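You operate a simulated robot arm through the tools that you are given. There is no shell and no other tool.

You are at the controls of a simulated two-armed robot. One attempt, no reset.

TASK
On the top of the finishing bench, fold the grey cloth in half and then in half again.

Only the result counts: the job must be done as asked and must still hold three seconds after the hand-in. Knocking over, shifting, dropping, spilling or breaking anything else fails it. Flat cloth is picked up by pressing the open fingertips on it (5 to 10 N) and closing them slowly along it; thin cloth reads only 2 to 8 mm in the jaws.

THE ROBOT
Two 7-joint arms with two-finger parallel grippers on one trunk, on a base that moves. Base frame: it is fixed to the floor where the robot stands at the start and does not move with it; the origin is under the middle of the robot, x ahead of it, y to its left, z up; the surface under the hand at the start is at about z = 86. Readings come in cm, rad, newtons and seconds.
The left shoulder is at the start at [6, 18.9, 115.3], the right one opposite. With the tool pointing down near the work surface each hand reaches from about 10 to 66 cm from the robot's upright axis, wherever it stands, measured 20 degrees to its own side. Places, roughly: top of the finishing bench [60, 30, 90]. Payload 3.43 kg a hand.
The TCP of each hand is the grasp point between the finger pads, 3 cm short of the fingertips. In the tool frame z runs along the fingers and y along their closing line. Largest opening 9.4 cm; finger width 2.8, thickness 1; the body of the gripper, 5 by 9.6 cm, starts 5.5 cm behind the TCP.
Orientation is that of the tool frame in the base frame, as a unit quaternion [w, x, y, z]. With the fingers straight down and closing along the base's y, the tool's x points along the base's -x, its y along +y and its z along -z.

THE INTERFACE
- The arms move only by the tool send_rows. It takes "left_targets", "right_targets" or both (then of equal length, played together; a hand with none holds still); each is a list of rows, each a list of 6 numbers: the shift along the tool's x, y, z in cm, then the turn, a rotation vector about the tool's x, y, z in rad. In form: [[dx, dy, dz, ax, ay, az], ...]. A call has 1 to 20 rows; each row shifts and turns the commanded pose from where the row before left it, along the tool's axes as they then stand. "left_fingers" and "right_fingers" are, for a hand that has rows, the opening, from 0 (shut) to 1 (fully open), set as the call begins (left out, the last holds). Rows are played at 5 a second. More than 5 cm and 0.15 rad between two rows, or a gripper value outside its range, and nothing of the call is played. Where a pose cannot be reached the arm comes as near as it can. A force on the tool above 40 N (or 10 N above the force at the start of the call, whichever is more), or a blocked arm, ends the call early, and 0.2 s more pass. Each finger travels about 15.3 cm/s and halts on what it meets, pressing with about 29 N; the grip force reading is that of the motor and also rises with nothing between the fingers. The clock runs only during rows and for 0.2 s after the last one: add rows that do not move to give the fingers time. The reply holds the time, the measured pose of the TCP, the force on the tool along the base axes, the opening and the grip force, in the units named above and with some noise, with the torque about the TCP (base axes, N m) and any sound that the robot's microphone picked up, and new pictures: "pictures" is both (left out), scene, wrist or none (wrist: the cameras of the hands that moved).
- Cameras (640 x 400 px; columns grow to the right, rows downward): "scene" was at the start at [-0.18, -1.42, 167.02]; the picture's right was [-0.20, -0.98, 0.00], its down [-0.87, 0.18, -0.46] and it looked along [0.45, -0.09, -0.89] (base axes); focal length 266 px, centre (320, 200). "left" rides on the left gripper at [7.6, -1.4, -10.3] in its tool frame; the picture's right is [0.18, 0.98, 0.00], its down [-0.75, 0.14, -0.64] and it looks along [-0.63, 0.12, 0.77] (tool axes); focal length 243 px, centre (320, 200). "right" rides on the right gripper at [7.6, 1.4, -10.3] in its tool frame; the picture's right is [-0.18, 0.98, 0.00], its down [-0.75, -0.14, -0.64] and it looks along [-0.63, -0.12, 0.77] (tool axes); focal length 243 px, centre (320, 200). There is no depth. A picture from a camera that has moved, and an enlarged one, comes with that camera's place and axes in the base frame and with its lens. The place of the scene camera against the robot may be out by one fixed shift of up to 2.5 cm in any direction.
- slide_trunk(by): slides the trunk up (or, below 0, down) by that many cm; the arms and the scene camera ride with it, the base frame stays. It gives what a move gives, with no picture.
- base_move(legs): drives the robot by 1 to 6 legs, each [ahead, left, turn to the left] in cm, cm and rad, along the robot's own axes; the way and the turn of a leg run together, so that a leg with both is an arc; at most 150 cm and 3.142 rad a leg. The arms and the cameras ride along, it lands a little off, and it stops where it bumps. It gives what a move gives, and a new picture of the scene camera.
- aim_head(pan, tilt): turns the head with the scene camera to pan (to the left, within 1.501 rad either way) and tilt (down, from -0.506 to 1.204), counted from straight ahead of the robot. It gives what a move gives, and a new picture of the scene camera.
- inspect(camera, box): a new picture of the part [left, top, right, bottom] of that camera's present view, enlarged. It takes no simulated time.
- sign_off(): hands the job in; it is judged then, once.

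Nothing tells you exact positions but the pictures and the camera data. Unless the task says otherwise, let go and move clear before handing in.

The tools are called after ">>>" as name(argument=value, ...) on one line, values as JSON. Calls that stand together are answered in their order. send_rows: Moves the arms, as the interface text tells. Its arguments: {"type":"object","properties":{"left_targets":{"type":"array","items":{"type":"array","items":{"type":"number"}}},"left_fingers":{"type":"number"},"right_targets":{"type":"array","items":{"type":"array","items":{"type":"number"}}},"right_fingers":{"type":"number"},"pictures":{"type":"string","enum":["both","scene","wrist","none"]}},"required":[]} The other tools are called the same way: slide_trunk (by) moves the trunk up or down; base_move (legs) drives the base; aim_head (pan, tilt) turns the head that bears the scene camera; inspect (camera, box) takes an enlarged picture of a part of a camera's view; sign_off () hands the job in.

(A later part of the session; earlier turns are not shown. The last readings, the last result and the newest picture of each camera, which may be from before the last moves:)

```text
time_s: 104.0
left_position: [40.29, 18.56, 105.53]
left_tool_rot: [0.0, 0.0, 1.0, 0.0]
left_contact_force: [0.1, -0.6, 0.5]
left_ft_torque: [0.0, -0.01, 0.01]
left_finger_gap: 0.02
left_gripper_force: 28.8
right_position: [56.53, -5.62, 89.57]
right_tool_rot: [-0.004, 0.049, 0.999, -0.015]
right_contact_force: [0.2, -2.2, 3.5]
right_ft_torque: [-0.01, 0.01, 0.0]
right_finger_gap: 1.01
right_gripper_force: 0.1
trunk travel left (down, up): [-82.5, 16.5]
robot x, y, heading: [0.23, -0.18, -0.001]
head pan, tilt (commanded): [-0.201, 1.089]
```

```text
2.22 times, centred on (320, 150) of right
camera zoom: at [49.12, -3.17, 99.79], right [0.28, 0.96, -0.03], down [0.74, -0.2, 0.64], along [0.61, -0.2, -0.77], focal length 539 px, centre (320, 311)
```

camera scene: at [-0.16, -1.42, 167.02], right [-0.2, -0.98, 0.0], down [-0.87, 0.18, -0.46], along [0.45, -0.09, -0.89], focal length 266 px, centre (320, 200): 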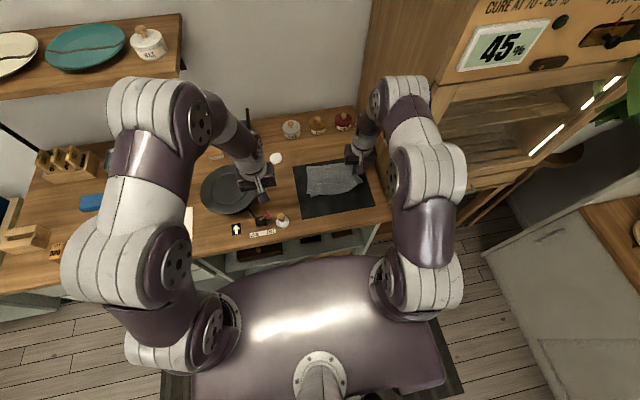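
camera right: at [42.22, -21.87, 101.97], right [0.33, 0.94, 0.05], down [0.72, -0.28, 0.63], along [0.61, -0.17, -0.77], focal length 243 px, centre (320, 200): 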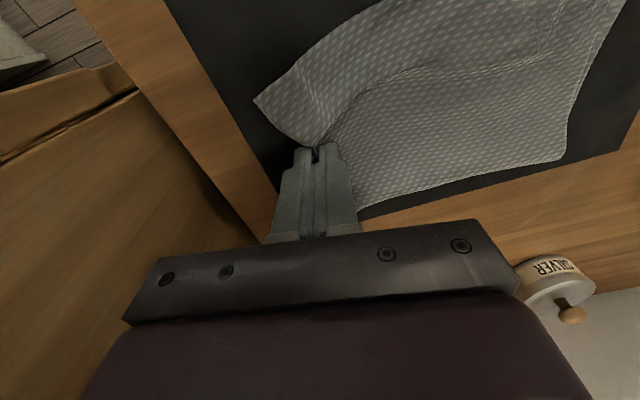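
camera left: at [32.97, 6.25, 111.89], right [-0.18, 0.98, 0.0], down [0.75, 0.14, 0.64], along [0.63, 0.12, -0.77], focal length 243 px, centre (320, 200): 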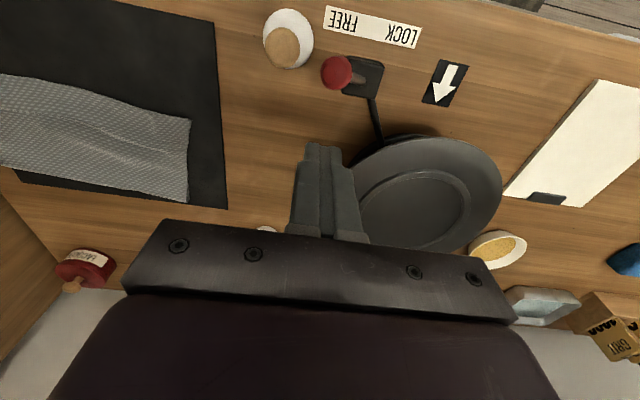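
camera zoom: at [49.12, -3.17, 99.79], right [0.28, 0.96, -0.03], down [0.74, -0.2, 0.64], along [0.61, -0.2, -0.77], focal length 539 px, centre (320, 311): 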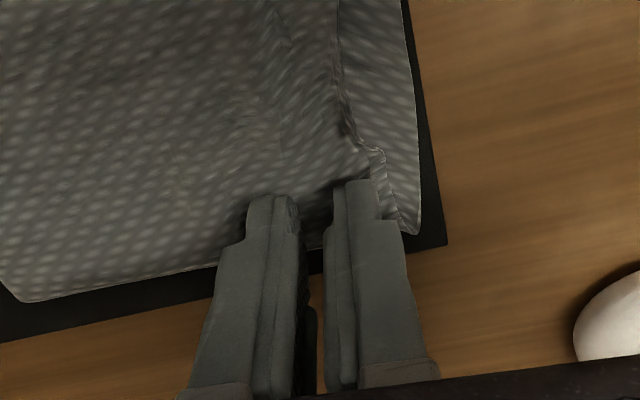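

>>> send_rows(right_targets=[[0, 0, 0.04, 0, 0, 0], [0, 0, 0, 0, 0, 0]], right_fingers=0.08, pictures="none")

>>> send_rows(right_targets=[[0, 0, 0.0, 0, 0, 0], [0, 0, 0, 0, 0, 0]], right_fingers=0.04, pictures="none")

>>> send_rows(right_targets=[[0, 0, 0.0, 0, 0, 0], [0, 0, 0, 0, 0, 0], [0, 0, 0, 0, 0, 0]], right_fingers=0.0, pictures="none")

>>> inspect(camera="right", box=[180, 60, 460, 240])

```text
time_s: 104.6
left_position: [40.38, 18.46, 105.63]
left_tool_rot: [-0.001, 0.0, 1.0, 0.001]
left_contact_force: [1.0, 0.5, 0.3]
left_ft_torque: [-0.03, 0.02, 0.0]
left_finger_gap: 0.02
left_gripper_force: 29.3
right_position: [56.5, -5.61, 89.48]
right_tool_rot: [-0.004, 0.05, 0.999, -0.014]
right_contact_force: [-1.2, -2.1, 7.2]
right_ft_torque: [0.01, 0.06, 0.0]
right_finger_gap: 0.6
right_gripper_force: 0.0
trunk travel left (down, up): [-82.5, 16.5]
robot x, y, heading: [0.12, -0.09, 0.002]
head pan, tilt (commanded): [-0.201, 1.089]
```

```text
time_s: 105.2
left_position: [40.33, 18.62, 105.52]
left_tool_rot: [0.001, -0.001, 1.0, 0.001]
left_contact_force: [-0.2, -0.5, -0.7]
left_ft_torque: [-0.03, -0.04, -0.02]
left_finger_gap: 0.03
left_gripper_force: 29.4
right_position: [56.46, -5.66, 89.45]
right_tool_rot: [-0.001, 0.05, 0.999, -0.015]
right_contact_force: [0.7, -2.2, 7.9]
right_ft_torque: [0.01, -0.03, -0.01]
right_finger_gap: 0.17
right_gripper_force: 0.0
trunk travel left (down, up): [-82.5, 16.5]
robot x, y, heading: [-0.05, 0.08, -0.005]
head pan, tilt (commanded): [-0.201, 1.089]
```

```text
time_s: 106.0
left_position: [40.48, 18.62, 105.57]
left_tool_rot: [0.0, 0.0, 1.0, 0.0]
left_contact_force: [0.7, 0.4, 0.3]
left_ft_torque: [-0.01, -0.02, 0.0]
left_finger_gap: 0.0
left_gripper_force: 29.2
right_position: [56.46, -5.59, 89.54]
right_tool_rot: [-0.003, 0.05, 0.999, -0.014]
right_contact_force: [0.5, 1.7, 7.8]
right_ft_torque: [0.09, 0.03, 0.01]
right_finger_gap: 0.0
right_gripper_force: 29.0
trunk travel left (down, up): [-82.5, 16.5]
robot x, y, heading: [0.03, 0.1, 0.002]
head pan, tilt (commanded): [-0.201, 1.089]
```

```text
2.22 times, centred on (320, 150) of right
camera zoom: at [49.11, -3.13, 99.75], right [0.28, 0.96, -0.03], down [0.74, -0.2, 0.64], along [0.61, -0.2, -0.77], focal length 539 px, centre (320, 311)
```

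zoom: 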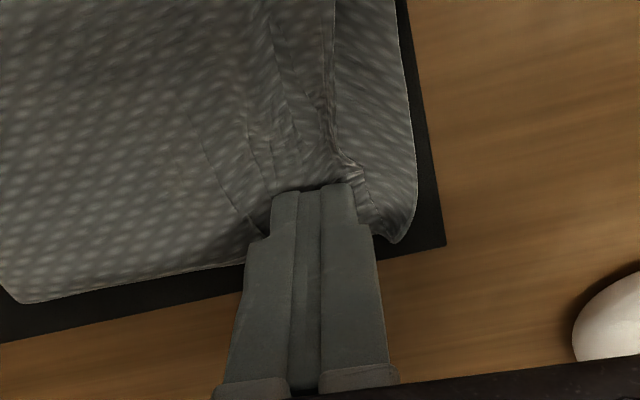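

The pinch slipped, but the fingers now press on the crease corner. I'll try sliding it to the right under light press and watch whether both layers and the fold follow.

>>> send_rows(right_targets=[[0, -0.3, 0, 0, 0, 0], [0, -0.4, 0, 0, 0, 0], [0, -0.4, 0, 0, 0, 0], [0, -0.4, 0, 0, 0, 0], [0, 0, 0, 0, 0, 0]], pictures="none")

>>> inspect(camera="right", box=[180, 60, 460, 240])

>>> inspect(camera="scene", box=[285, 150, 355, 205])

```text
time_s: 107.2
left_position: [40.36, 18.63, 105.65]
left_tool_rot: [-0.001, 0.0, 1.0, 0.0]
left_contact_force: [-0.3, 0.7, -0.2]
left_ft_torque: [0.02, -0.03, 0.0]
left_finger_gap: 0.0
left_gripper_force: 29.4
right_position: [56.07, -7.08, 89.52]
right_tool_rot: [-0.003, 0.05, 0.999, -0.014]
right_contact_force: [0.6, 3.8, 7.8]
right_ft_torque: [0.05, -0.03, -0.02]
right_finger_gap: 0.0
right_gripper_force: 29.4
trunk travel left (down, up): [-82.5, 16.5]
robot x, y, heading: [0.05, 0.18, -0.003]
head pan, tilt (commanded): [-0.201, 1.089]
```

```text
2.22 times, centred on (320, 150) of right
camera zoom: at [48.87, -4.58, 99.79], right [0.28, 0.96, -0.03], down [0.74, -0.2, 0.64], along [0.61, -0.2, -0.77], focal length 539 px, centre (320, 311)
```

zoom: 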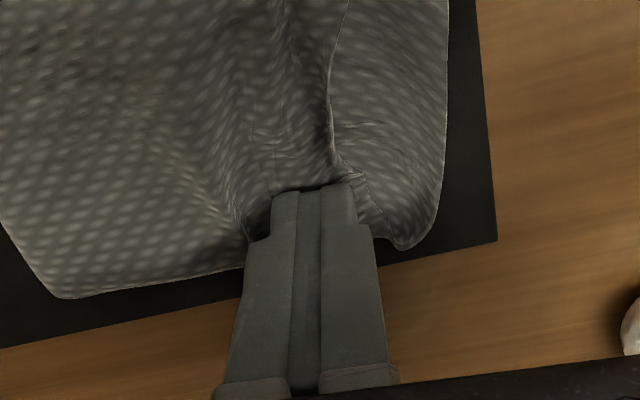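

```text
7.27 times, centred on (320, 178) of scene
camera zoom: at [-0.27, -1.31, 167.03], right [-0.2, -0.98, 0.0], down [-0.87, 0.18, -0.46], along [0.45, -0.09, -0.89], focal length 1931 px, centre (320, 364)
```

zoom: 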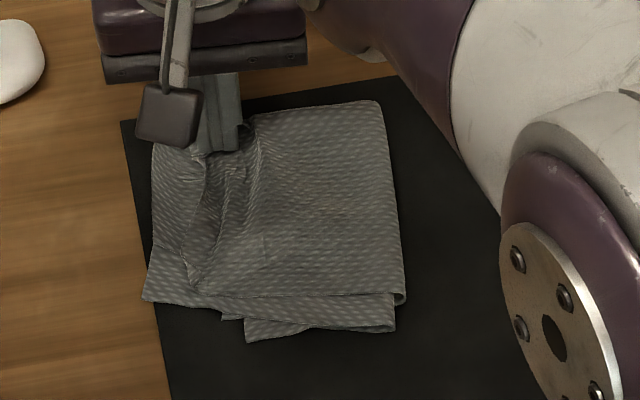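

It works: the far-left corner and the fold line are both moving right. I'll continue sliding another 1.5 cm.

>>> send_rows(right_targets=[[0, -0.4, 0, 0, 0, 0], [0, -0.4, 0, 0, 0, 0], [0, -0.4, 0, 0, 0, 0], [0, -0.4, 0, 0, 0, 0], [0, 0, 0, 0, 0, 0]], pictures="none")

>>> inspect(camera="right", box=[180, 60, 460, 240])

>>> inspect(camera="scene", box=[285, 150, 355, 205])

```text
time_s: 108.4
left_position: [40.24, 18.61, 105.61]
left_tool_rot: [0.0, 0.0, 1.0, 0.0]
left_contact_force: [0.3, -0.7, -0.1]
left_ft_torque: [0.01, 0.03, 0.0]
left_finger_gap: 0.0
left_gripper_force: 28.8
right_position: [56.06, -8.82, 89.65]
right_tool_rot: [-0.004, 0.05, 0.999, -0.015]
right_contact_force: [0.7, 3.1, 7.9]
right_ft_torque: [0.19, -0.03, 0.02]
right_finger_gap: 0.01
right_gripper_force: 28.4
trunk travel left (down, up): [-82.5, 16.5]
robot x, y, heading: [-0.07, 0.11, -0.006]
head pan, tilt (commanded): [-0.201, 1.089]
```

```text
2.22 times, centred on (320, 150) of right
camera zoom: at [48.75, -6.24, 99.84], right [0.28, 0.96, -0.03], down [0.74, -0.2, 0.64], along [0.61, -0.2, -0.77], focal length 539 px, centre (320, 311)
```

zoom: 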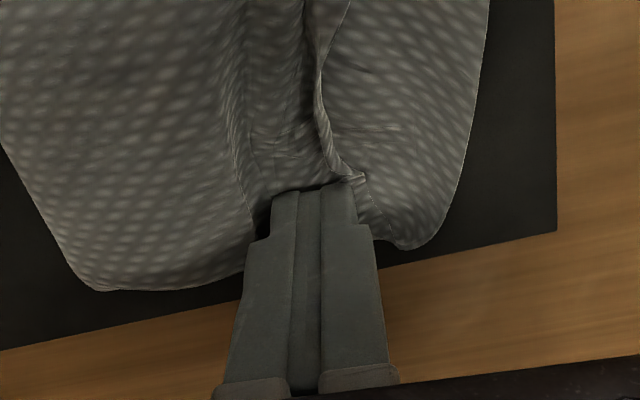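

```text
7.27 times, centred on (320, 178) of scene
camera zoom: at [-0.26, -1.31, 167.03], right [-0.2, -0.98, 0.0], down [-0.87, 0.18, -0.46], along [0.45, -0.09, -0.89], focal length 1931 px, centre (320, 364)
```

zoom: 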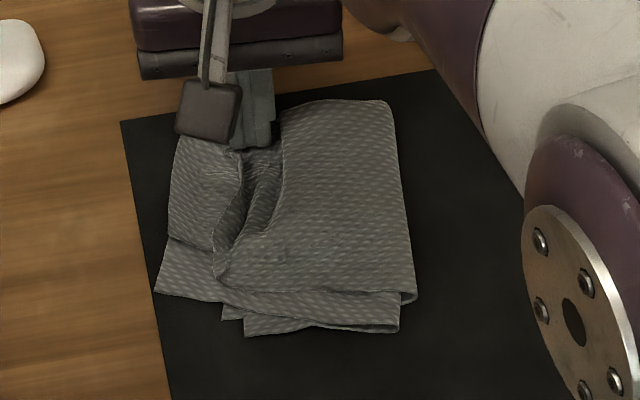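

Both the fold line and the left edges keep moving right. Another 1.5 cm at the far side.

>>> send_rows(right_targets=[[0, -0.4, 0, 0, 0, 0], [0, -0.4, 0, 0, 0, 0], [0, -0.4, 0, 0, 0, 0], [0, -0.4, 0, 0, 0, 0], [0, 0, 0, 0, 0, 0]], pictures="none")

>>> inspect(camera="scene", box=[285, 150, 355, 205])

```text
time_s: 109.6
left_position: [40.42, 18.58, 105.67]
left_tool_rot: [0.0, 0.0, 1.0, -0.001]
left_contact_force: [0.1, 0.2, 0.2]
left_ft_torque: [-0.02, 0.01, 0.05]
left_finger_gap: 0.01
left_gripper_force: 29.3
right_position: [55.85, -10.43, 89.63]
right_tool_rot: [-0.004, 0.05, 0.999, -0.015]
right_contact_force: [0.4, 0.7, 1.5]
right_ft_torque: [0.0, 0.0, -0.01]
right_finger_gap: 0.04
right_gripper_force: 29.3
trunk travel left (down, up): [-82.5, 16.5]
robot x, y, heading: [0.03, -0.01, -0.001]
head pan, tilt (commanded): [-0.201, 1.089]
```

```text
7.27 times, centred on (320, 178) of scene
camera zoom: at [-0.19, -1.38, 167.02], right [-0.2, -0.98, 0.0], down [-0.87, 0.18, -0.46], along [0.45, -0.09, -0.89], focal length 1931 px, centre (320, 364)
```

zoom: 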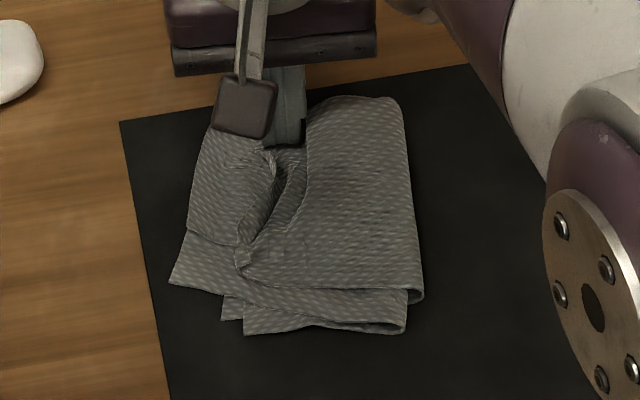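

Very good: the fold line is now near its target, and the far-left edge is close to aligned. I'll lift off and look at what remains to be smoothed.

>>> send_rows(right_targets=[[0, 0, -0.5, 0, 0, 0], [0, 0, -1.5, 0, 0, 0], [0, 0, -4, 0, 0, 0], [0, 0, -4, 0, 0, 0], [0, -4, -1, 0, 0, 0], [0, -4, 0, 0, 0, 0], [0, 0, 0, 0, 0, 0]], pictures="none")

>>> inspect(camera="scene", box=[290, 155, 345, 200])

>>> inspect(camera="right", box=[240, 0, 560, 200])

```text
time_s: 111.2
left_position: [40.4, 18.72, 105.48]
left_tool_rot: [0.0, 0.0, 1.0, 0.0]
left_contact_force: [-0.7, -0.2, -1.2]
left_ft_torque: [0.0, 0.02, 0.02]
left_finger_gap: 0.0
left_gripper_force: 29.4
right_position: [55.39, -17.76, 100.95]
right_tool_rot: [-0.004, 0.049, 0.999, -0.015]
right_contact_force: [-0.6, 0.2, -0.4]
right_ft_torque: [0.01, -0.01, 0.01]
right_finger_gap: 0.0
right_gripper_force: 28.8
trunk travel left (down, up): [-82.5, 16.5]
robot x, y, heading: [0.11, -0.46, -0.002]
head pan, tilt (commanded): [-0.201, 1.089]
```

```text
8.89 times, centred on (318, 178) of scene
camera zoom: at [-0.16, -1.27, 167.03], right [-0.2, -0.98, 0.0], down [-0.87, 0.18, -0.46], along [0.45, -0.09, -0.89], focal length 2361 px, centre (342, 400)
```

zoom: 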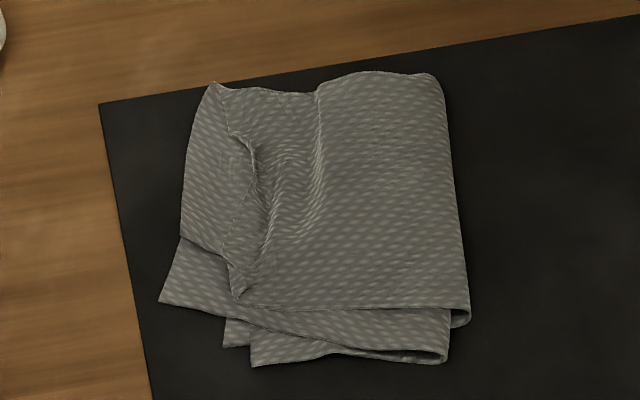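

```text
2.00 times, centred on (400, 100) of right
camera zoom: at [48.03, -15.22, 111.25], right [0.28, 0.96, -0.03], down [0.74, -0.2, 0.64], along [0.61, -0.2, -0.77], focal length 485 px, centre (160, 400)
```

zoom: 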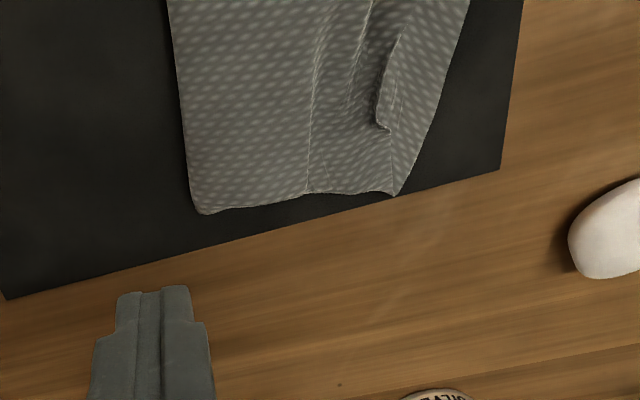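

What remains: the second layer's near-left flap has a small tuck and sits about 2.5 cm too far left and back, and the top layer has a soft ridge. I'll press on that near-left flap with closed fingertips and slide it toward the robot and right.

>>> send_rows(right_targets=[[1.93, 3.17, 0, 0, 0, 0], [1.93, 3.17, 0, 0, 0, 0], [1.93, 3.17, 0, 0, 0, 0], [1.93, 3.17, 0, 0, 0, 0], [0, 0, 4, 0, 0, 0], [0, 0, 4, 0, 0, 0], [0, 0, 2.3, 0, 0, 0], [0, 0, 0, 0, 0, 0]], right_fingers=0.0, pictures="none")

>>> inspect(camera="right", box=[180, 40, 460, 220])

```text
time_s: 113.0
left_position: [40.42, 18.51, 105.58]
left_tool_rot: [-0.001, -0.001, 1.0, -0.001]
left_contact_force: [0.4, 0.2, 0.3]
left_ft_torque: [0.01, -0.02, 0.02]
left_finger_gap: 0.0
left_gripper_force: 28.5
right_position: [48.79, -4.95, 90.07]
right_tool_rot: [-0.003, 0.05, 0.999, -0.014]
right_contact_force: [-0.6, -1.1, 1.1]
right_ft_torque: [0.0, 0.01, -0.03]
right_finger_gap: 0.01
right_gripper_force: 28.7
trunk travel left (down, up): [-82.5, 16.5]
robot x, y, heading: [-0.06, 0.2, -0.002]
head pan, tilt (commanded): [-0.201, 1.089]
```

```text
2.22 times, centred on (320, 130) of right
camera zoom: at [41.46, -2.46, 100.31], right [0.28, 0.96, -0.03], down [0.74, -0.2, 0.64], along [0.61, -0.2, -0.77], focal length 539 px, centre (320, 356)
```

zoom: 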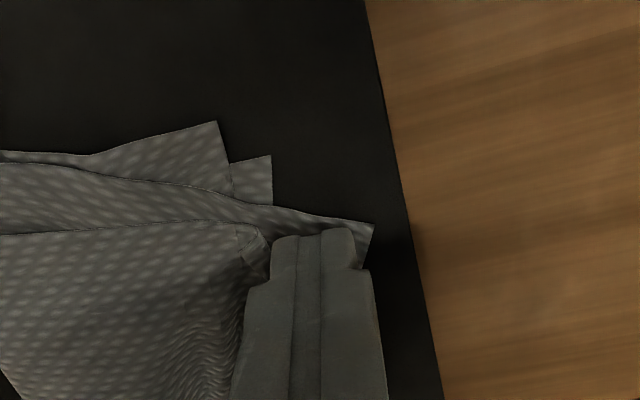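

>>> send_rows(right_targets=[[0, 0.3, 0.2, 0, 0, 0], [0, 0, 0.2, 0, 0, 0], [0, 0, 0.1, 0, 0, 0], [0, 0, 0, 0, 0, 0]], pictures="none")

>>> send_rows(right_targets=[[0, 0, 0.08, 0, 0, 0], [0, 0, 0, 0, 0, 0]], pictures="none")

```text
time_s: 114.0
left_position: [40.54, 18.51, 105.61]
left_tool_rot: [0.0, 0.0, 1.0, -0.001]
left_contact_force: [1.2, 0.3, 1.0]
left_ft_torque: [0.0, 0.01, -0.02]
left_finger_gap: 0.03
left_gripper_force: 28.8
right_position: [48.79, -4.74, 89.55]
right_tool_rot: [-0.004, 0.05, 0.999, -0.015]
right_contact_force: [0.6, -0.4, 0.0]
right_ft_torque: [0.0, 0.03, -0.02]
right_finger_gap: 0.03
right_gripper_force: 29.1
trunk travel left (down, up): [-82.5, 16.5]
robot x, y, heading: [-0.15, -0.19, -0.002]
head pan, tilt (commanded): [-0.201, 1.089]
```

```text
time_s: 114.6
left_position: [40.37, 18.54, 105.54]
left_tool_rot: [-0.001, 0.0, 1.0, 0.0]
left_contact_force: [0.0, 0.7, -0.4]
left_ft_torque: [-0.03, 0.02, 0.0]
left_finger_gap: 0.01
left_gripper_force: 29.1
right_position: [48.76, -4.7, 89.53]
right_tool_rot: [-0.003, 0.049, 0.999, -0.015]
right_contact_force: [-0.3, -1.1, 1.0]
right_ft_torque: [0.03, -0.02, 0.02]
right_finger_gap: 0.0
right_gripper_force: 29.4
trunk travel left (down, up): [-82.5, 16.5]
robot x, y, heading: [-0.04, 0.05, 0.002]
head pan, tilt (commanded): [-0.201, 1.089]
```

>>> send_rows(right_targets=[[0, 0, 0.07, 0, 0, 0], [0, 0, 0, 0, 0, 0]], pictures="none")

>>> send_rows(right_targets=[[0.3, -0.1, 0.0, 0, 0, 0], [0.3, -0.1, 0.0, 0, 0, 0], [0.3, -0.1, 0, 0, 0, 0], [0.3, -0.15, 0, 0, 0, 0], [0, 0, 0, 0, 0, 0]], pictures="none")

>>> inspect(camera="right", box=[180, 40, 460, 220])

>>> inspect(camera="scene", box=[290, 155, 345, 200])

```text
time_s: 115.2
left_position: [40.44, 18.54, 105.47]
left_tool_rot: [0.001, 0.0, 1.0, -0.001]
left_contact_force: [1.0, -0.1, -0.2]
left_ft_torque: [-0.01, 0.01, 0.04]
left_finger_gap: 0.01
left_gripper_force: 28.7
right_position: [48.85, -4.73, 89.4]
right_tool_rot: [-0.004, 0.05, 0.999, -0.015]
right_contact_force: [0.4, 0.4, 0.5]
right_ft_torque: [0.03, 0.02, 0.0]
right_finger_gap: 0.0
right_gripper_force: 28.8
trunk travel left (down, up): [-82.5, 16.5]
robot x, y, heading: [-0.09, 0.12, 0.001]
head pan, tilt (commanded): [-0.201, 1.089]
```

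```text
time_s: 116.4
left_position: [40.43, 18.56, 105.54]
left_tool_rot: [-0.001, -0.001, 1.0, 0.0]
left_contact_force: [0.2, -0.2, 1.1]
left_ft_torque: [0.02, -0.02, 0.01]
left_finger_gap: 0.0
left_gripper_force: 28.7
right_position: [47.46, -4.94, 89.51]
right_tool_rot: [-0.003, 0.049, 0.999, -0.015]
right_contact_force: [0.2, 1.0, -0.3]
right_ft_torque: [0.02, 0.01, 0.01]
right_finger_gap: 0.0
right_gripper_force: 28.8
trunk travel left (down, up): [-82.5, 16.5]
robot x, y, heading: [0.32, 0.06, 0.001]
head pan, tilt (commanded): [-0.201, 1.089]
```

```text
2.22 times, centred on (320, 130) of right
camera zoom: at [40.19, -2.43, 99.79], right [0.28, 0.96, -0.03], down [0.74, -0.2, 0.64], along [0.61, -0.2, -0.77], focal length 539 px, centre (320, 356)
```

zoom: 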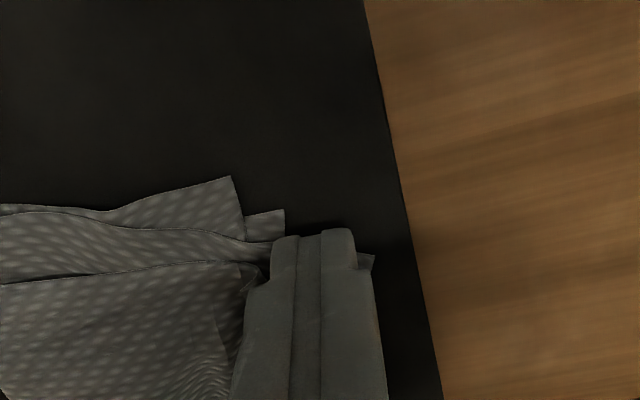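

```text
8.89 times, centred on (318, 178) of scene
camera zoom: at [-0.16, -1.4, 167.02], right [-0.2, -0.98, 0.0], down [-0.87, 0.18, -0.46], along [0.45, -0.09, -0.89], focal length 2361 px, centre (342, 400)
```

zoom: 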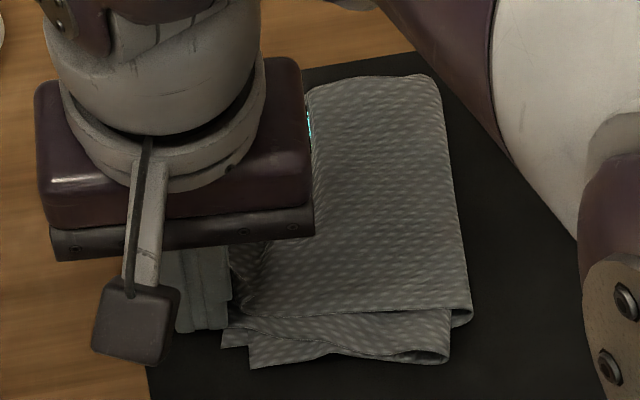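

The slide had too little pressure. I'll lift, go back over the flap and press properly this time.

>>> send_rows(right_targets=[[0, 0, -0.6, 0, 0, 0], [-1.3, 0.5, 0, 0, 0, 0], [0, 0, 0.5, 0, 0, 0], [0, 0, 0.15, 0, 0, 0], [0, 0, 0, 0, 0, 0]], pictures="none")

>>> send_rows(right_targets=[[0, 0, 0.08, 0, 0, 0], [0, 0, 0, 0, 0, 0]], pictures="none")

>>> inspect(camera="right", box=[180, 40, 460, 220])

```text
time_s: 117.6
left_position: [40.49, 18.55, 105.66]
left_tool_rot: [0.001, 0.0, 1.0, 0.0]
left_contact_force: [0.4, 0.2, 0.4]
left_ft_torque: [0.0, -0.03, -0.01]
left_finger_gap: 0.0
left_gripper_force: 28.8
right_position: [48.95, -4.59, 89.54]
right_tool_rot: [-0.003, 0.05, 0.999, -0.014]
right_contact_force: [-0.5, 1.5, 2.1]
right_ft_torque: [0.0, 0.04, -0.02]
right_finger_gap: 0.02
right_gripper_force: 29.0
trunk travel left (down, up): [-82.5, 16.5]
robot x, y, heading: [-0.21, 0.04, -0.005]
head pan, tilt (commanded): [-0.201, 1.089]
```

```text
time_s: 118.2
left_position: [40.44, 18.53, 105.52]
left_tool_rot: [-0.001, 0.001, 1.0, 0.001]
left_contact_force: [0.9, -0.5, -0.1]
left_ft_torque: [-0.07, 0.0, -0.02]
left_finger_gap: 0.0
left_gripper_force: 28.9
right_position: [48.9, -4.76, 89.54]
right_tool_rot: [-0.002, 0.05, 0.999, -0.015]
right_contact_force: [1.8, 0.0, 8.2]
right_ft_torque: [-0.01, -0.08, 0.01]
right_finger_gap: 0.0
right_gripper_force: 29.0
trunk travel left (down, up): [-82.5, 16.5]
robot x, y, heading: [0.58, -0.44, 0.0]
head pan, tilt (commanded): [-0.201, 1.089]
```

```text
2.22 times, centred on (320, 130) of right
camera zoom: at [41.58, -2.06, 99.72], right [0.28, 0.96, -0.03], down [0.74, -0.2, 0.64], along [0.61, -0.2, -0.77], focal length 539 px, centre (320, 356)
```

zoom: 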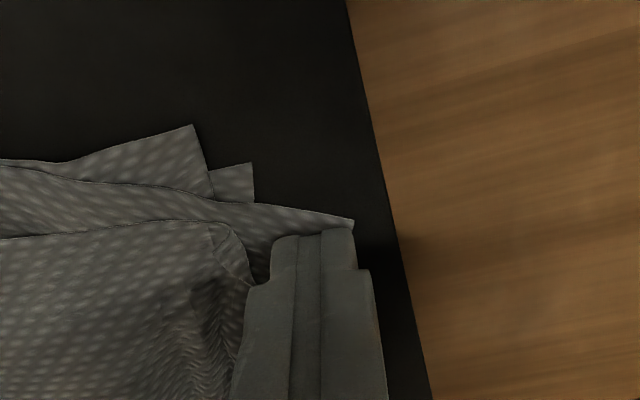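

Now pressing 8 N on the flap. Sliding toward the robot and right.

>>> send_rows(right_targets=[[0.3, -0.15, 0.0, 0, 0, 0], [0.3, -0.2, 0.0, 0, 0, 0], [0.3, -0.2, 0, 0, 0, 0], [0.3, -0.2, 0, 0, 0, 0], [0, 0, 0, 0, 0, 0]], pictures="none")

>>> inspect(camera="right", box=[180, 40, 460, 220])

```text
time_s: 119.4
left_position: [40.34, 18.57, 105.5]
left_tool_rot: [0.0, 0.0, 1.0, 0.001]
left_contact_force: [0.3, -0.1, -0.5]
left_ft_torque: [0.0, -0.02, 0.01]
left_finger_gap: 0.0
left_gripper_force: 29.2
right_position: [47.73, -5.18, 89.44]
right_tool_rot: [-0.002, 0.049, 0.999, -0.014]
right_contact_force: [5.4, 2.6, 10.3]
right_ft_torque: [0.03, -0.21, 0.05]
right_finger_gap: 0.03
right_gripper_force: 29.0
trunk travel left (down, up): [-82.5, 16.5]
robot x, y, heading: [-0.54, -0.06, -0.001]
head pan, tilt (commanded): [-0.201, 1.089]
```

```text
2.22 times, centred on (320, 130) of right
camera zoom: at [40.39, -2.65, 99.73], right [0.28, 0.96, -0.03], down [0.74, -0.2, 0.64], along [0.61, -0.2, -0.77], focal length 539 px, centre (320, 356)
```

zoom: 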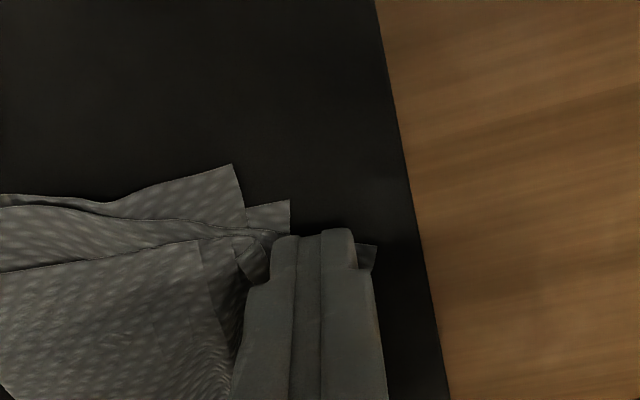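

The finger slipped over the flap rather than carrying it. I'll lift off and look at the whole stack again.

>>> send_rows(right_targets=[[0, 0, -0.6, 0, 0, 0], [0, 0, -3, 0, 0, 0], [0, 0, -4, 0, 0, 0], [0, 0, -4, 0, 0, 0], [0, -4, -1, 0, 0, 0], [-1, -4, 0, 0, 0, 0], [-1, -4, 0, 0, 0, 0], [0, 0, 0, 0, 0, 0]], pictures="none")

>>> inspect(camera="scene", box=[295, 158, 340, 198])

>>> inspect(camera="right", box=[240, 0, 560, 200])

```text
time_s: 121.2
left_position: [40.35, 18.56, 105.54]
left_tool_rot: [0.0, 0.0, 1.0, 0.0]
left_contact_force: [0.7, 0.0, 0.0]
left_ft_torque: [-0.01, 0.01, 0.02]
left_finger_gap: 0.01
left_gripper_force: 28.8
right_position: [48.49, -16.7, 102.26]
right_tool_rot: [-0.003, 0.05, 0.999, -0.014]
right_contact_force: [-0.3, -0.1, -0.4]
right_ft_torque: [-0.01, 0.0, 0.0]
right_finger_gap: 0.0
right_gripper_force: 29.0
trunk travel left (down, up): [-82.5, 16.5]
robot x, y, heading: [0.5, 0.2, -0.0]
head pan, tilt (commanded): [-0.201, 1.089]
```

```text
10.00 times, centred on (318, 178) of scene
camera zoom: at [-0.19, -1.35, 167.02], right [-0.2, -0.98, 0.0], down [-0.87, 0.18, -0.46], along [0.45, -0.09, -0.89], focal length 2656 px, centre (345, 420)
```

zoom: 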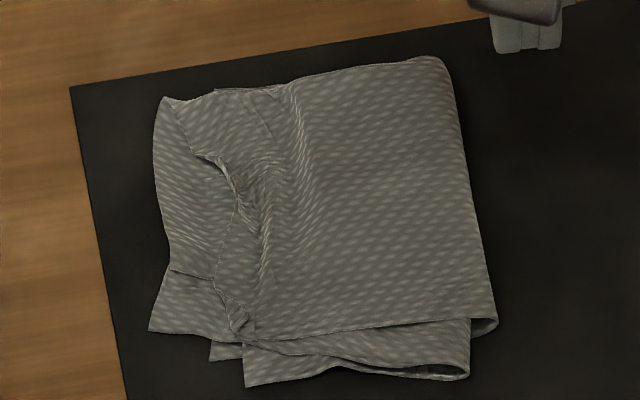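

```text
2.00 times, centred on (400, 100) of right
camera zoom: at [41.24, -14.18, 112.55], right [0.28, 0.96, -0.03], down [0.74, -0.2, 0.64], along [0.61, -0.2, -0.77], focal length 485 px, centre (160, 400)
```

zoom: 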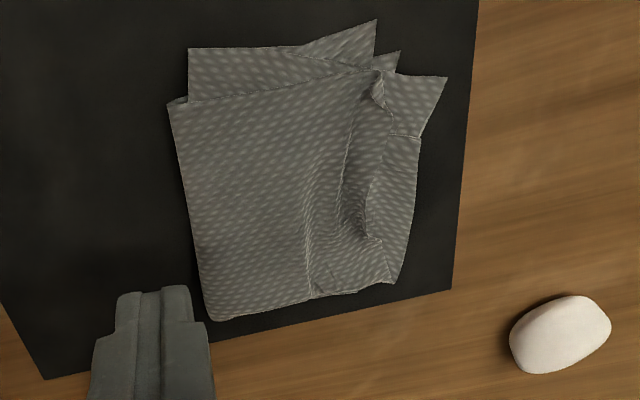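

The outline is now close to a quarter (about 11.5 × 12 cm). The top layer's left edge is crumpled inward, so I'll press on it near the middle of that edge and slide it left to flatten it out.

>>> send_rows(right_targets=[[-0.84, 4.15, 0, 0, 0, 0], [-0.84, 4.15, 0, 0, 0, 0], [0, 0, 4, 0, 0, 0], [0, 0, 4, 0, 0, 0], [0, 0, 3.0, 0, 0, 0], [0, 0, 0, 0, 0, 0]], pictures="none")

>>> inspect(camera="right", box=[180, 40, 460, 220])

```text
time_s: 122.6
left_position: [40.42, 18.46, 105.62]
left_tool_rot: [0.0, 0.0, 1.0, -0.001]
left_contact_force: [0.9, 0.8, 0.6]
left_ft_torque: [0.0, 0.0, 0.01]
left_finger_gap: 0.0
left_gripper_force: 28.9
right_position: [50.99, -9.26, 91.01]
right_tool_rot: [-0.003, 0.05, 0.999, -0.014]
right_contact_force: [0.8, 0.0, 0.7]
right_ft_torque: [0.0, 0.03, 0.01]
right_finger_gap: 0.0
right_gripper_force: 29.3
trunk travel left (down, up): [-82.5, 16.5]
robot x, y, heading: [-0.27, 0.2, -0.001]
head pan, tilt (commanded): [-0.201, 1.089]
```

```text
2.22 times, centred on (320, 130) of right
camera zoom: at [43.68, -6.71, 101.26], right [0.28, 0.96, -0.03], down [0.74, -0.2, 0.64], along [0.61, -0.2, -0.77], focal length 539 px, centre (320, 356)
```

zoom: 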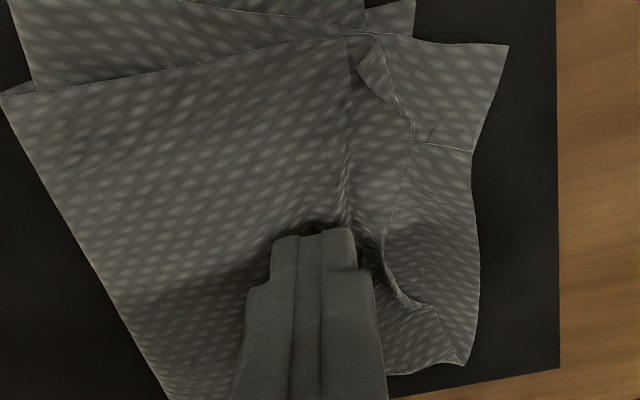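

>>> send_rows(right_targets=[[0, 0.3, 0.6, 0, 0, 0], [0, 0, 0.3, 0, 0, 0], [0, 0, 0.15, 0, 0, 0], [0, 0, 0, 0, 0, 0]], pictures="none")

>>> send_rows(right_targets=[[0, 0, 0.12, 0, 0, 0], [0, 0, 0, 0, 0, 0]], pictures="none")

```text
time_s: 123.6
left_position: [40.49, 18.47, 105.49]
left_tool_rot: [0.0, 0.001, 1.0, 0.0]
left_contact_force: [0.7, 0.2, -0.5]
left_ft_torque: [0.0, 0.01, 0.01]
left_finger_gap: 0.0
left_gripper_force: 29.0
right_position: [51.07, -8.99, 90.24]
right_tool_rot: [-0.004, 0.049, 0.999, -0.014]
right_contact_force: [0.2, 0.4, -0.5]
right_ft_torque: [-0.02, -0.01, 0.01]
right_finger_gap: 0.0
right_gripper_force: 29.5
trunk travel left (down, up): [-82.5, 16.5]
robot x, y, heading: [0.39, 0.21, 0.001]
head pan, tilt (commanded): [-0.201, 1.089]
```

```text
time_s: 124.2
left_position: [40.39, 18.62, 105.56]
left_tool_rot: [0.0, 0.0, 1.0, 0.0]
left_contact_force: [-0.8, 0.9, 0.2]
left_ft_torque: [-0.01, 0.0, 0.01]
left_finger_gap: 0.0
left_gripper_force: 29.0
right_position: [50.99, -8.96, 89.86]
right_tool_rot: [-0.004, 0.049, 0.999, -0.015]
right_contact_force: [-0.7, -0.2, 0.8]
right_ft_torque: [-0.01, -0.01, 0.0]
right_finger_gap: 0.0
right_gripper_force: 28.6
trunk travel left (down, up): [-82.5, 16.5]
robot x, y, heading: [-0.18, 0.29, 0.0]
head pan, tilt (commanded): [-0.201, 1.089]
```

>>> send_rows(right_targets=[[0, 0, 0.1, 0, 0, 0], [0, 0, 0, 0, 0, 0]], pictures="none")

>>> send_rows(right_targets=[[0, 0, 0.06, 0, 0, 0], [0, 0, 0, 0, 0, 0]], pictures="none")

```text
time_s: 124.8
left_position: [40.44, 18.59, 105.52]
left_tool_rot: [-0.001, 0.0, 1.0, 0.0]
left_contact_force: [0.3, -0.1, -0.4]
left_ft_torque: [-0.02, -0.01, 0.03]
left_finger_gap: 0.02
left_gripper_force: 29.0
right_position: [50.92, -8.9, 89.75]
right_tool_rot: [-0.004, 0.05, 0.999, -0.015]
right_contact_force: [-1.1, 0.3, 0.5]
right_ft_torque: [-0.03, -0.01, 0.02]
right_finger_gap: 0.01
right_gripper_force: 29.2
trunk travel left (down, up): [-82.5, 16.5]
robot x, y, heading: [-0.1, -0.06, -0.003]
head pan, tilt (commanded): [-0.201, 1.089]
```

```text
time_s: 125.4
left_position: [40.44, 18.52, 105.47]
left_tool_rot: [0.001, 0.0, 1.0, 0.0]
left_contact_force: [-0.2, 0.8, 0.8]
left_ft_torque: [0.0, 0.0, 0.03]
left_finger_gap: 0.01
left_gripper_force: 29.0
right_position: [50.86, -8.94, 89.69]
right_tool_rot: [-0.003, 0.05, 0.999, -0.015]
right_contact_force: [0.6, -0.7, 0.4]
right_ft_torque: [0.02, -0.01, 0.0]
right_finger_gap: 0.0
right_gripper_force: 29.0
trunk travel left (down, up): [-82.5, 16.5]
robot x, y, heading: [0.08, -0.02, -0.003]
head pan, tilt (commanded): [-0.201, 1.089]
```

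>>> send_rows(right_targets=[[0, 0, 0.1, 0, 0, 0], [0, 0, 0, 0, 0, 0]], pictures="none")

>>> send_rows(right_targets=[[0, 0, 0.06, 0, 0, 0], [0, 0, 0, 0, 0, 0]], pictures="none")

```text
time_s: 126.0
left_position: [40.42, 18.62, 105.55]
left_tool_rot: [0.0, -0.001, 1.0, 0.0]
left_contact_force: [0.2, -0.5, -0.5]
left_ft_torque: [0.0, -0.01, -0.01]
left_finger_gap: 0.0
left_gripper_force: 28.9
right_position: [50.87, -9.02, 89.69]
right_tool_rot: [-0.004, 0.049, 0.999, -0.014]
right_contact_force: [0.1, 0.0, 0.6]
right_ft_torque: [-0.02, -0.03, 0.0]
right_finger_gap: 0.0
right_gripper_force: 29.1
trunk travel left (down, up): [-82.5, 16.5]
robot x, y, heading: [0.1, -0.35, -0.005]
head pan, tilt (commanded): [-0.201, 1.089]
```

```text
time_s: 126.6
left_position: [40.34, 18.53, 105.72]
left_tool_rot: [-0.001, 0.0, 1.0, 0.0]
left_contact_force: [0.3, -0.3, 1.0]
left_ft_torque: [0.02, 0.0, -0.01]
left_finger_gap: 0.0
left_gripper_force: 29.1
right_position: [51.01, -9.01, 89.72]
right_tool_rot: [-0.003, 0.05, 0.999, -0.014]
right_contact_force: [0.0, -0.1, 0.5]
right_ft_torque: [0.01, 0.01, 0.0]
right_finger_gap: 0.0
right_gripper_force: 28.5
trunk travel left (down, up): [-82.5, 16.5]
robot x, y, heading: [-0.07, 0.26, -0.003]
head pan, tilt (commanded): [-0.201, 1.089]
```

>>> send_rows(right_targets=[[0, 0, 0.08, 0, 0, 0], [0, 0, 0, 0, 0, 0]], pictures="none")

>>> inspect(camera="right", box=[180, 40, 460, 220])

```text
time_s: 127.2
left_position: [40.45, 18.53, 105.65]
left_tool_rot: [0.0, 0.0, 1.0, 0.0]
left_contact_force: [-0.1, -0.2, 0.7]
left_ft_torque: [0.0, 0.06, 0.02]
left_finger_gap: 0.03
left_gripper_force: 29.3
right_position: [50.88, -8.83, 89.49]
right_tool_rot: [-0.003, 0.05, 0.999, -0.015]
right_contact_force: [0.6, -0.3, 5.8]
right_ft_torque: [0.01, -0.02, -0.03]
right_finger_gap: 0.0
right_gripper_force: 29.0
trunk travel left (down, up): [-82.5, 16.5]
robot x, y, heading: [0.31, -0.25, 0.002]
head pan, tilt (commanded): [-0.201, 1.089]
```

```text
2.22 times, centred on (320, 130) of right
camera zoom: at [43.61, -6.41, 99.85], right [0.28, 0.96, -0.03], down [0.74, -0.2, 0.64], along [0.61, -0.2, -0.77], focal length 539 px, centre (320, 356)
```

zoom: 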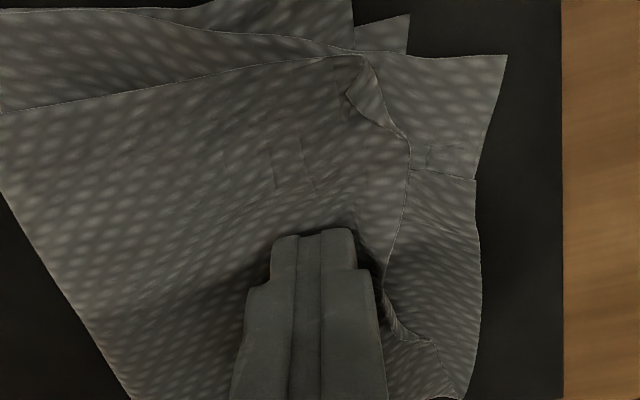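

Pressing about 6 N on the top layer. Sliding it to the left.

>>> send_rows(right_targets=[[0, 0.3, 0, 0, 0, 0], [0, 0.3, 0, 0, 0, 0], [0, 0.3, 0, 0, 0, 0], [0, 0.3, 0, 0, 0, 0], [0, 0, 0, 0, 0, 0]], pictures="none")

>>> inspect(camera="right", box=[180, 40, 460, 220])

>>> inspect(camera="scene", box=[295, 158, 340, 198])

```text
time_s: 128.4
left_position: [40.38, 18.42, 105.59]
left_tool_rot: [0.001, 0.0, 1.0, 0.0]
left_contact_force: [-0.4, -0.4, -0.3]
left_ft_torque: [0.01, -0.05, 0.0]
left_finger_gap: 0.01
left_gripper_force: 29.1
right_position: [50.86, -7.75, 89.58]
right_tool_rot: [-0.003, 0.05, 0.999, -0.015]
right_contact_force: [0.0, -2.4, 8.4]
right_ft_torque: [-0.09, -0.04, 0.01]
right_finger_gap: 0.02
right_gripper_force: 29.0
trunk travel left (down, up): [-82.5, 16.5]
robot x, y, heading: [-0.07, 0.06, -0.002]
head pan, tilt (commanded): [-0.201, 1.089]
```

```text
2.22 times, centred on (320, 130) of right
camera zoom: at [43.62, -5.32, 99.82], right [0.28, 0.96, -0.03], down [0.74, -0.2, 0.64], along [0.61, -0.2, -0.77], focal length 539 px, centre (320, 356)
```

zoom: 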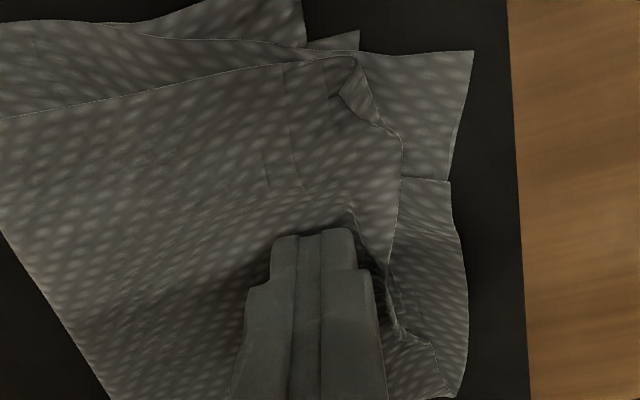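

```text
10.00 times, centred on (318, 178) of scene
camera zoom: at [-0.3, -1.46, 167.03], right [-0.2, -0.98, 0.0], down [-0.87, 0.18, -0.46], along [0.45, -0.09, -0.89], focal length 2656 px, centre (345, 420)
```

zoom: 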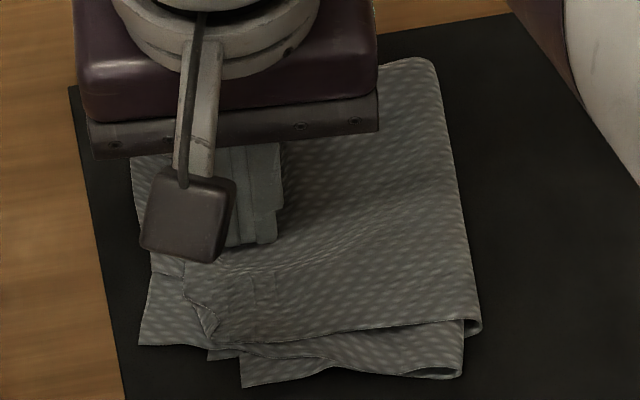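

Useful finding: pressing here drags both upper layers together. So I'll slide right instead, to bring both upper layers' left edges in line with the lower ones.

>>> send_rows(right_targets=[[0, -0.3, 0, 0, 0, 0], [0, -0.35, 0, 0, 0, 0], [0, -0.35, 0, 0, 0, 0], [0, -0.35, 0, 0, 0, 0], [0, -0.35, 0, 0, 0, 0], [0, -0.35, 0, 0, 0, 0], [0, -0.35, 0, 0, 0, 0], [0, 0, 0, 0, 0, 0]], pictures="none")

>>> inspect(camera="right", box=[180, 40, 460, 220])

>>> inspect(camera="scene", box=[295, 158, 340, 198])

```text
time_s: 130.2
left_position: [40.45, 18.5, 105.6]
left_tool_rot: [0.001, 0.0, 1.0, 0.0]
left_contact_force: [-0.3, -0.9, -0.8]
left_ft_torque: [0.03, 0.0, 0.0]
left_finger_gap: 0.0
left_gripper_force: 29.1
right_position: [50.85, -10.28, 89.62]
right_tool_rot: [-0.003, 0.05, 0.999, -0.015]
right_contact_force: [0.9, 0.5, 1.6]
right_ft_torque: [0.02, -0.04, 0.0]
right_finger_gap: 0.0
right_gripper_force: 29.0
trunk travel left (down, up): [-82.5, 16.5]
robot x, y, heading: [-0.08, 0.1, -0.001]
head pan, tilt (commanded): [-0.201, 1.089]
```

```text
2.22 times, centred on (320, 130) of right
camera zoom: at [43.52, -7.68, 99.86], right [0.28, 0.96, -0.03], down [0.74, -0.2, 0.64], along [0.61, -0.2, -0.77], focal length 539 px, centre (320, 356)
```

zoom: 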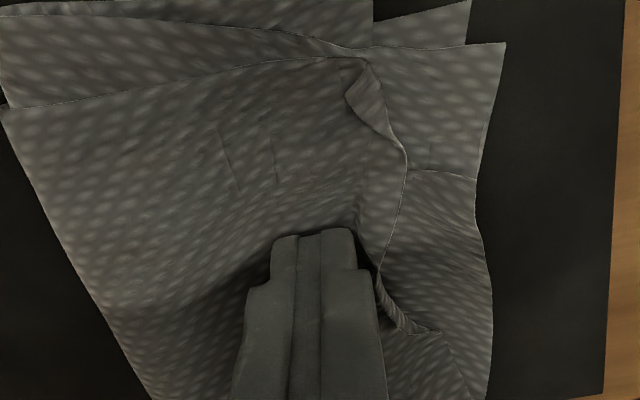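

```text
10.00 times, centred on (318, 178) of scene
camera zoom: at [-0.19, -1.38, 167.02], right [-0.2, -0.98, 0.0], down [-0.87, 0.18, -0.46], along [0.45, -0.09, -0.89], focal length 2656 px, centre (345, 420)
```

zoom: 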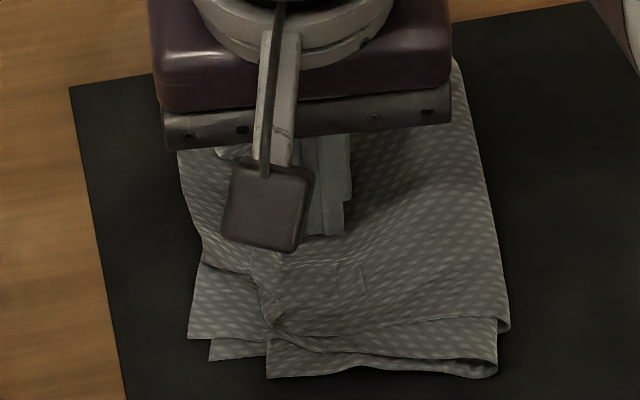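

Now the near corners nearly coincide and the fold is at y≈−15.8, as wanted. I'll lift and look.

>>> send_rows(right_targets=[[0, 0, -0.6, 0, 0, 0], [0, 0, -3, 0, 0, 0], [0, 0, -4, 0, 0, 0], [0, 0, -4, 0, 0, 0], [0, -4, -1, 0, 0, 0], [-1, -4, 0, 0, 0, 0], [0, 0, 0, 0, 0, 0]], pictures="none")

>>> inspect(camera="scene", box=[295, 158, 340, 198])

>>> inspect(camera="right", box=[240, 0, 560, 200])

```text
time_s: 131.8
left_position: [40.48, 18.54, 105.55]
left_tool_rot: [0.0, 0.0, 1.0, -0.001]
left_contact_force: [0.0, -0.2, 0.6]
left_ft_torque: [-0.01, 0.0, 0.01]
left_finger_gap: 0.01
left_gripper_force: 29.6
right_position: [51.16, -17.92, 102.46]
right_tool_rot: [-0.003, 0.05, 0.999, -0.016]
right_contact_force: [0.0, -0.5, -0.4]
right_ft_torque: [-0.01, -0.03, 0.01]
right_finger_gap: 0.01
right_gripper_force: 28.7
trunk travel left (down, up): [-82.5, 16.5]
robot x, y, heading: [-0.17, -0.09, 0.0]
head pan, tilt (commanded): [-0.201, 1.089]
```

```text
10.00 times, centred on (318, 178) of scene
camera zoom: at [-0.2, -1.26, 167.03], right [-0.2, -0.98, 0.0], down [-0.87, 0.18, -0.46], along [0.45, -0.09, -0.89], focal length 2656 px, centre (345, 420)
```

zoom: 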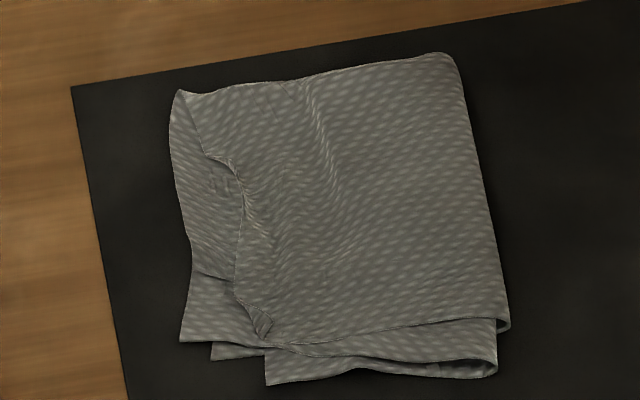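

```text
2.00 times, centred on (400, 100) of right
camera zoom: at [43.79, -15.38, 112.8], right [0.28, 0.96, -0.03], down [0.74, -0.2, 0.64], along [0.61, -0.2, -0.77], focal length 485 px, centre (160, 400)
```

zoom: 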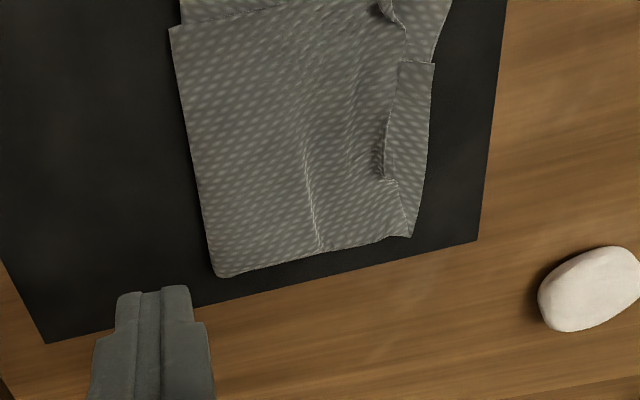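

The stack is now a fairly neat quarter: corners within about 3 cm of each other and the footprint about 10.5 × 12.5 cm. I'll bring the left hand over for a closer camera view of the left edge and the height of the wrinkles.

>>> send_rows(left_targets=[[0.8, -4, 0.3, 0, 0, 0], [0.8, -4, 0.3, 0, 0, 0], [0.8, -4, 0.3, 0, 0, 0], [0.8, -4, 0.3, 0, 0, 0], [0.8, -4, 0.3, 0, 0, 0], [0, 0, 0, 0, 0, 0]], pictures="wrist")

>>> inspect(camera="left", box=[80, 40, 360, 240])

```text
time_s: 133.2
left_position: [36.59, -1.22, 103.89]
left_tool_rot: [0.0, 0.0, 1.0, 0.0]
left_contact_force: [0.5, 0.3, 0.0]
left_ft_torque: [-0.04, 0.0, -0.04]
left_finger_gap: 0.0
left_gripper_force: 29.0
right_position: [51.16, -17.82, 102.52]
right_tool_rot: [-0.003, 0.05, 0.999, -0.015]
right_contact_force: [-0.6, 0.5, 0.5]
right_ft_torque: [0.02, 0.01, -0.01]
right_finger_gap: 0.0
right_gripper_force: 28.5
trunk travel left (down, up): [-82.5, 16.5]
robot x, y, heading: [0.23, -0.19, 0.003]
head pan, tilt (commanded): [-0.201, 1.089]
camera left: at [28.71, -2.62, 114.16], right [-0.18, 0.98, 0.0], down [0.75, 0.14, 0.64], along [0.63, 0.12, -0.77], focal length 243 px, centre (320, 200)
```

left: 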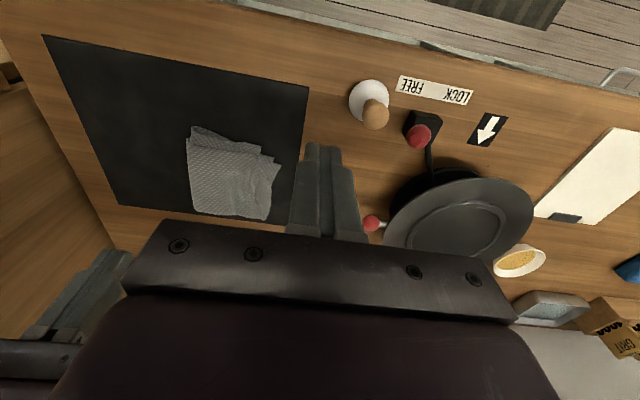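

```text
2.00 times, centred on (220, 140) of left
camera zoom: at [28.71, -2.62, 114.16], right [-0.18, 0.98, 0.0], down [0.75, 0.14, 0.64], along [0.63, 0.12, -0.77], focal length 485 px, centre (520, 320)
```

zoom: 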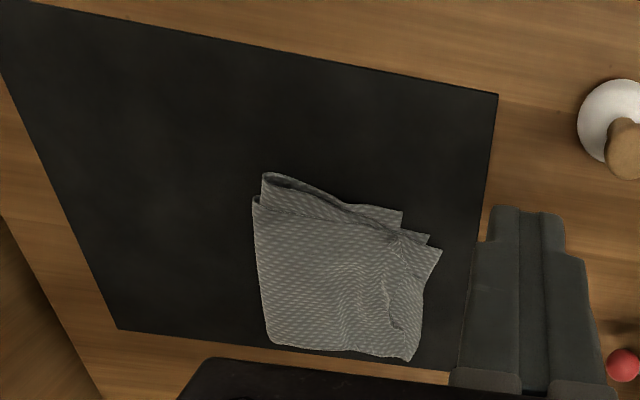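

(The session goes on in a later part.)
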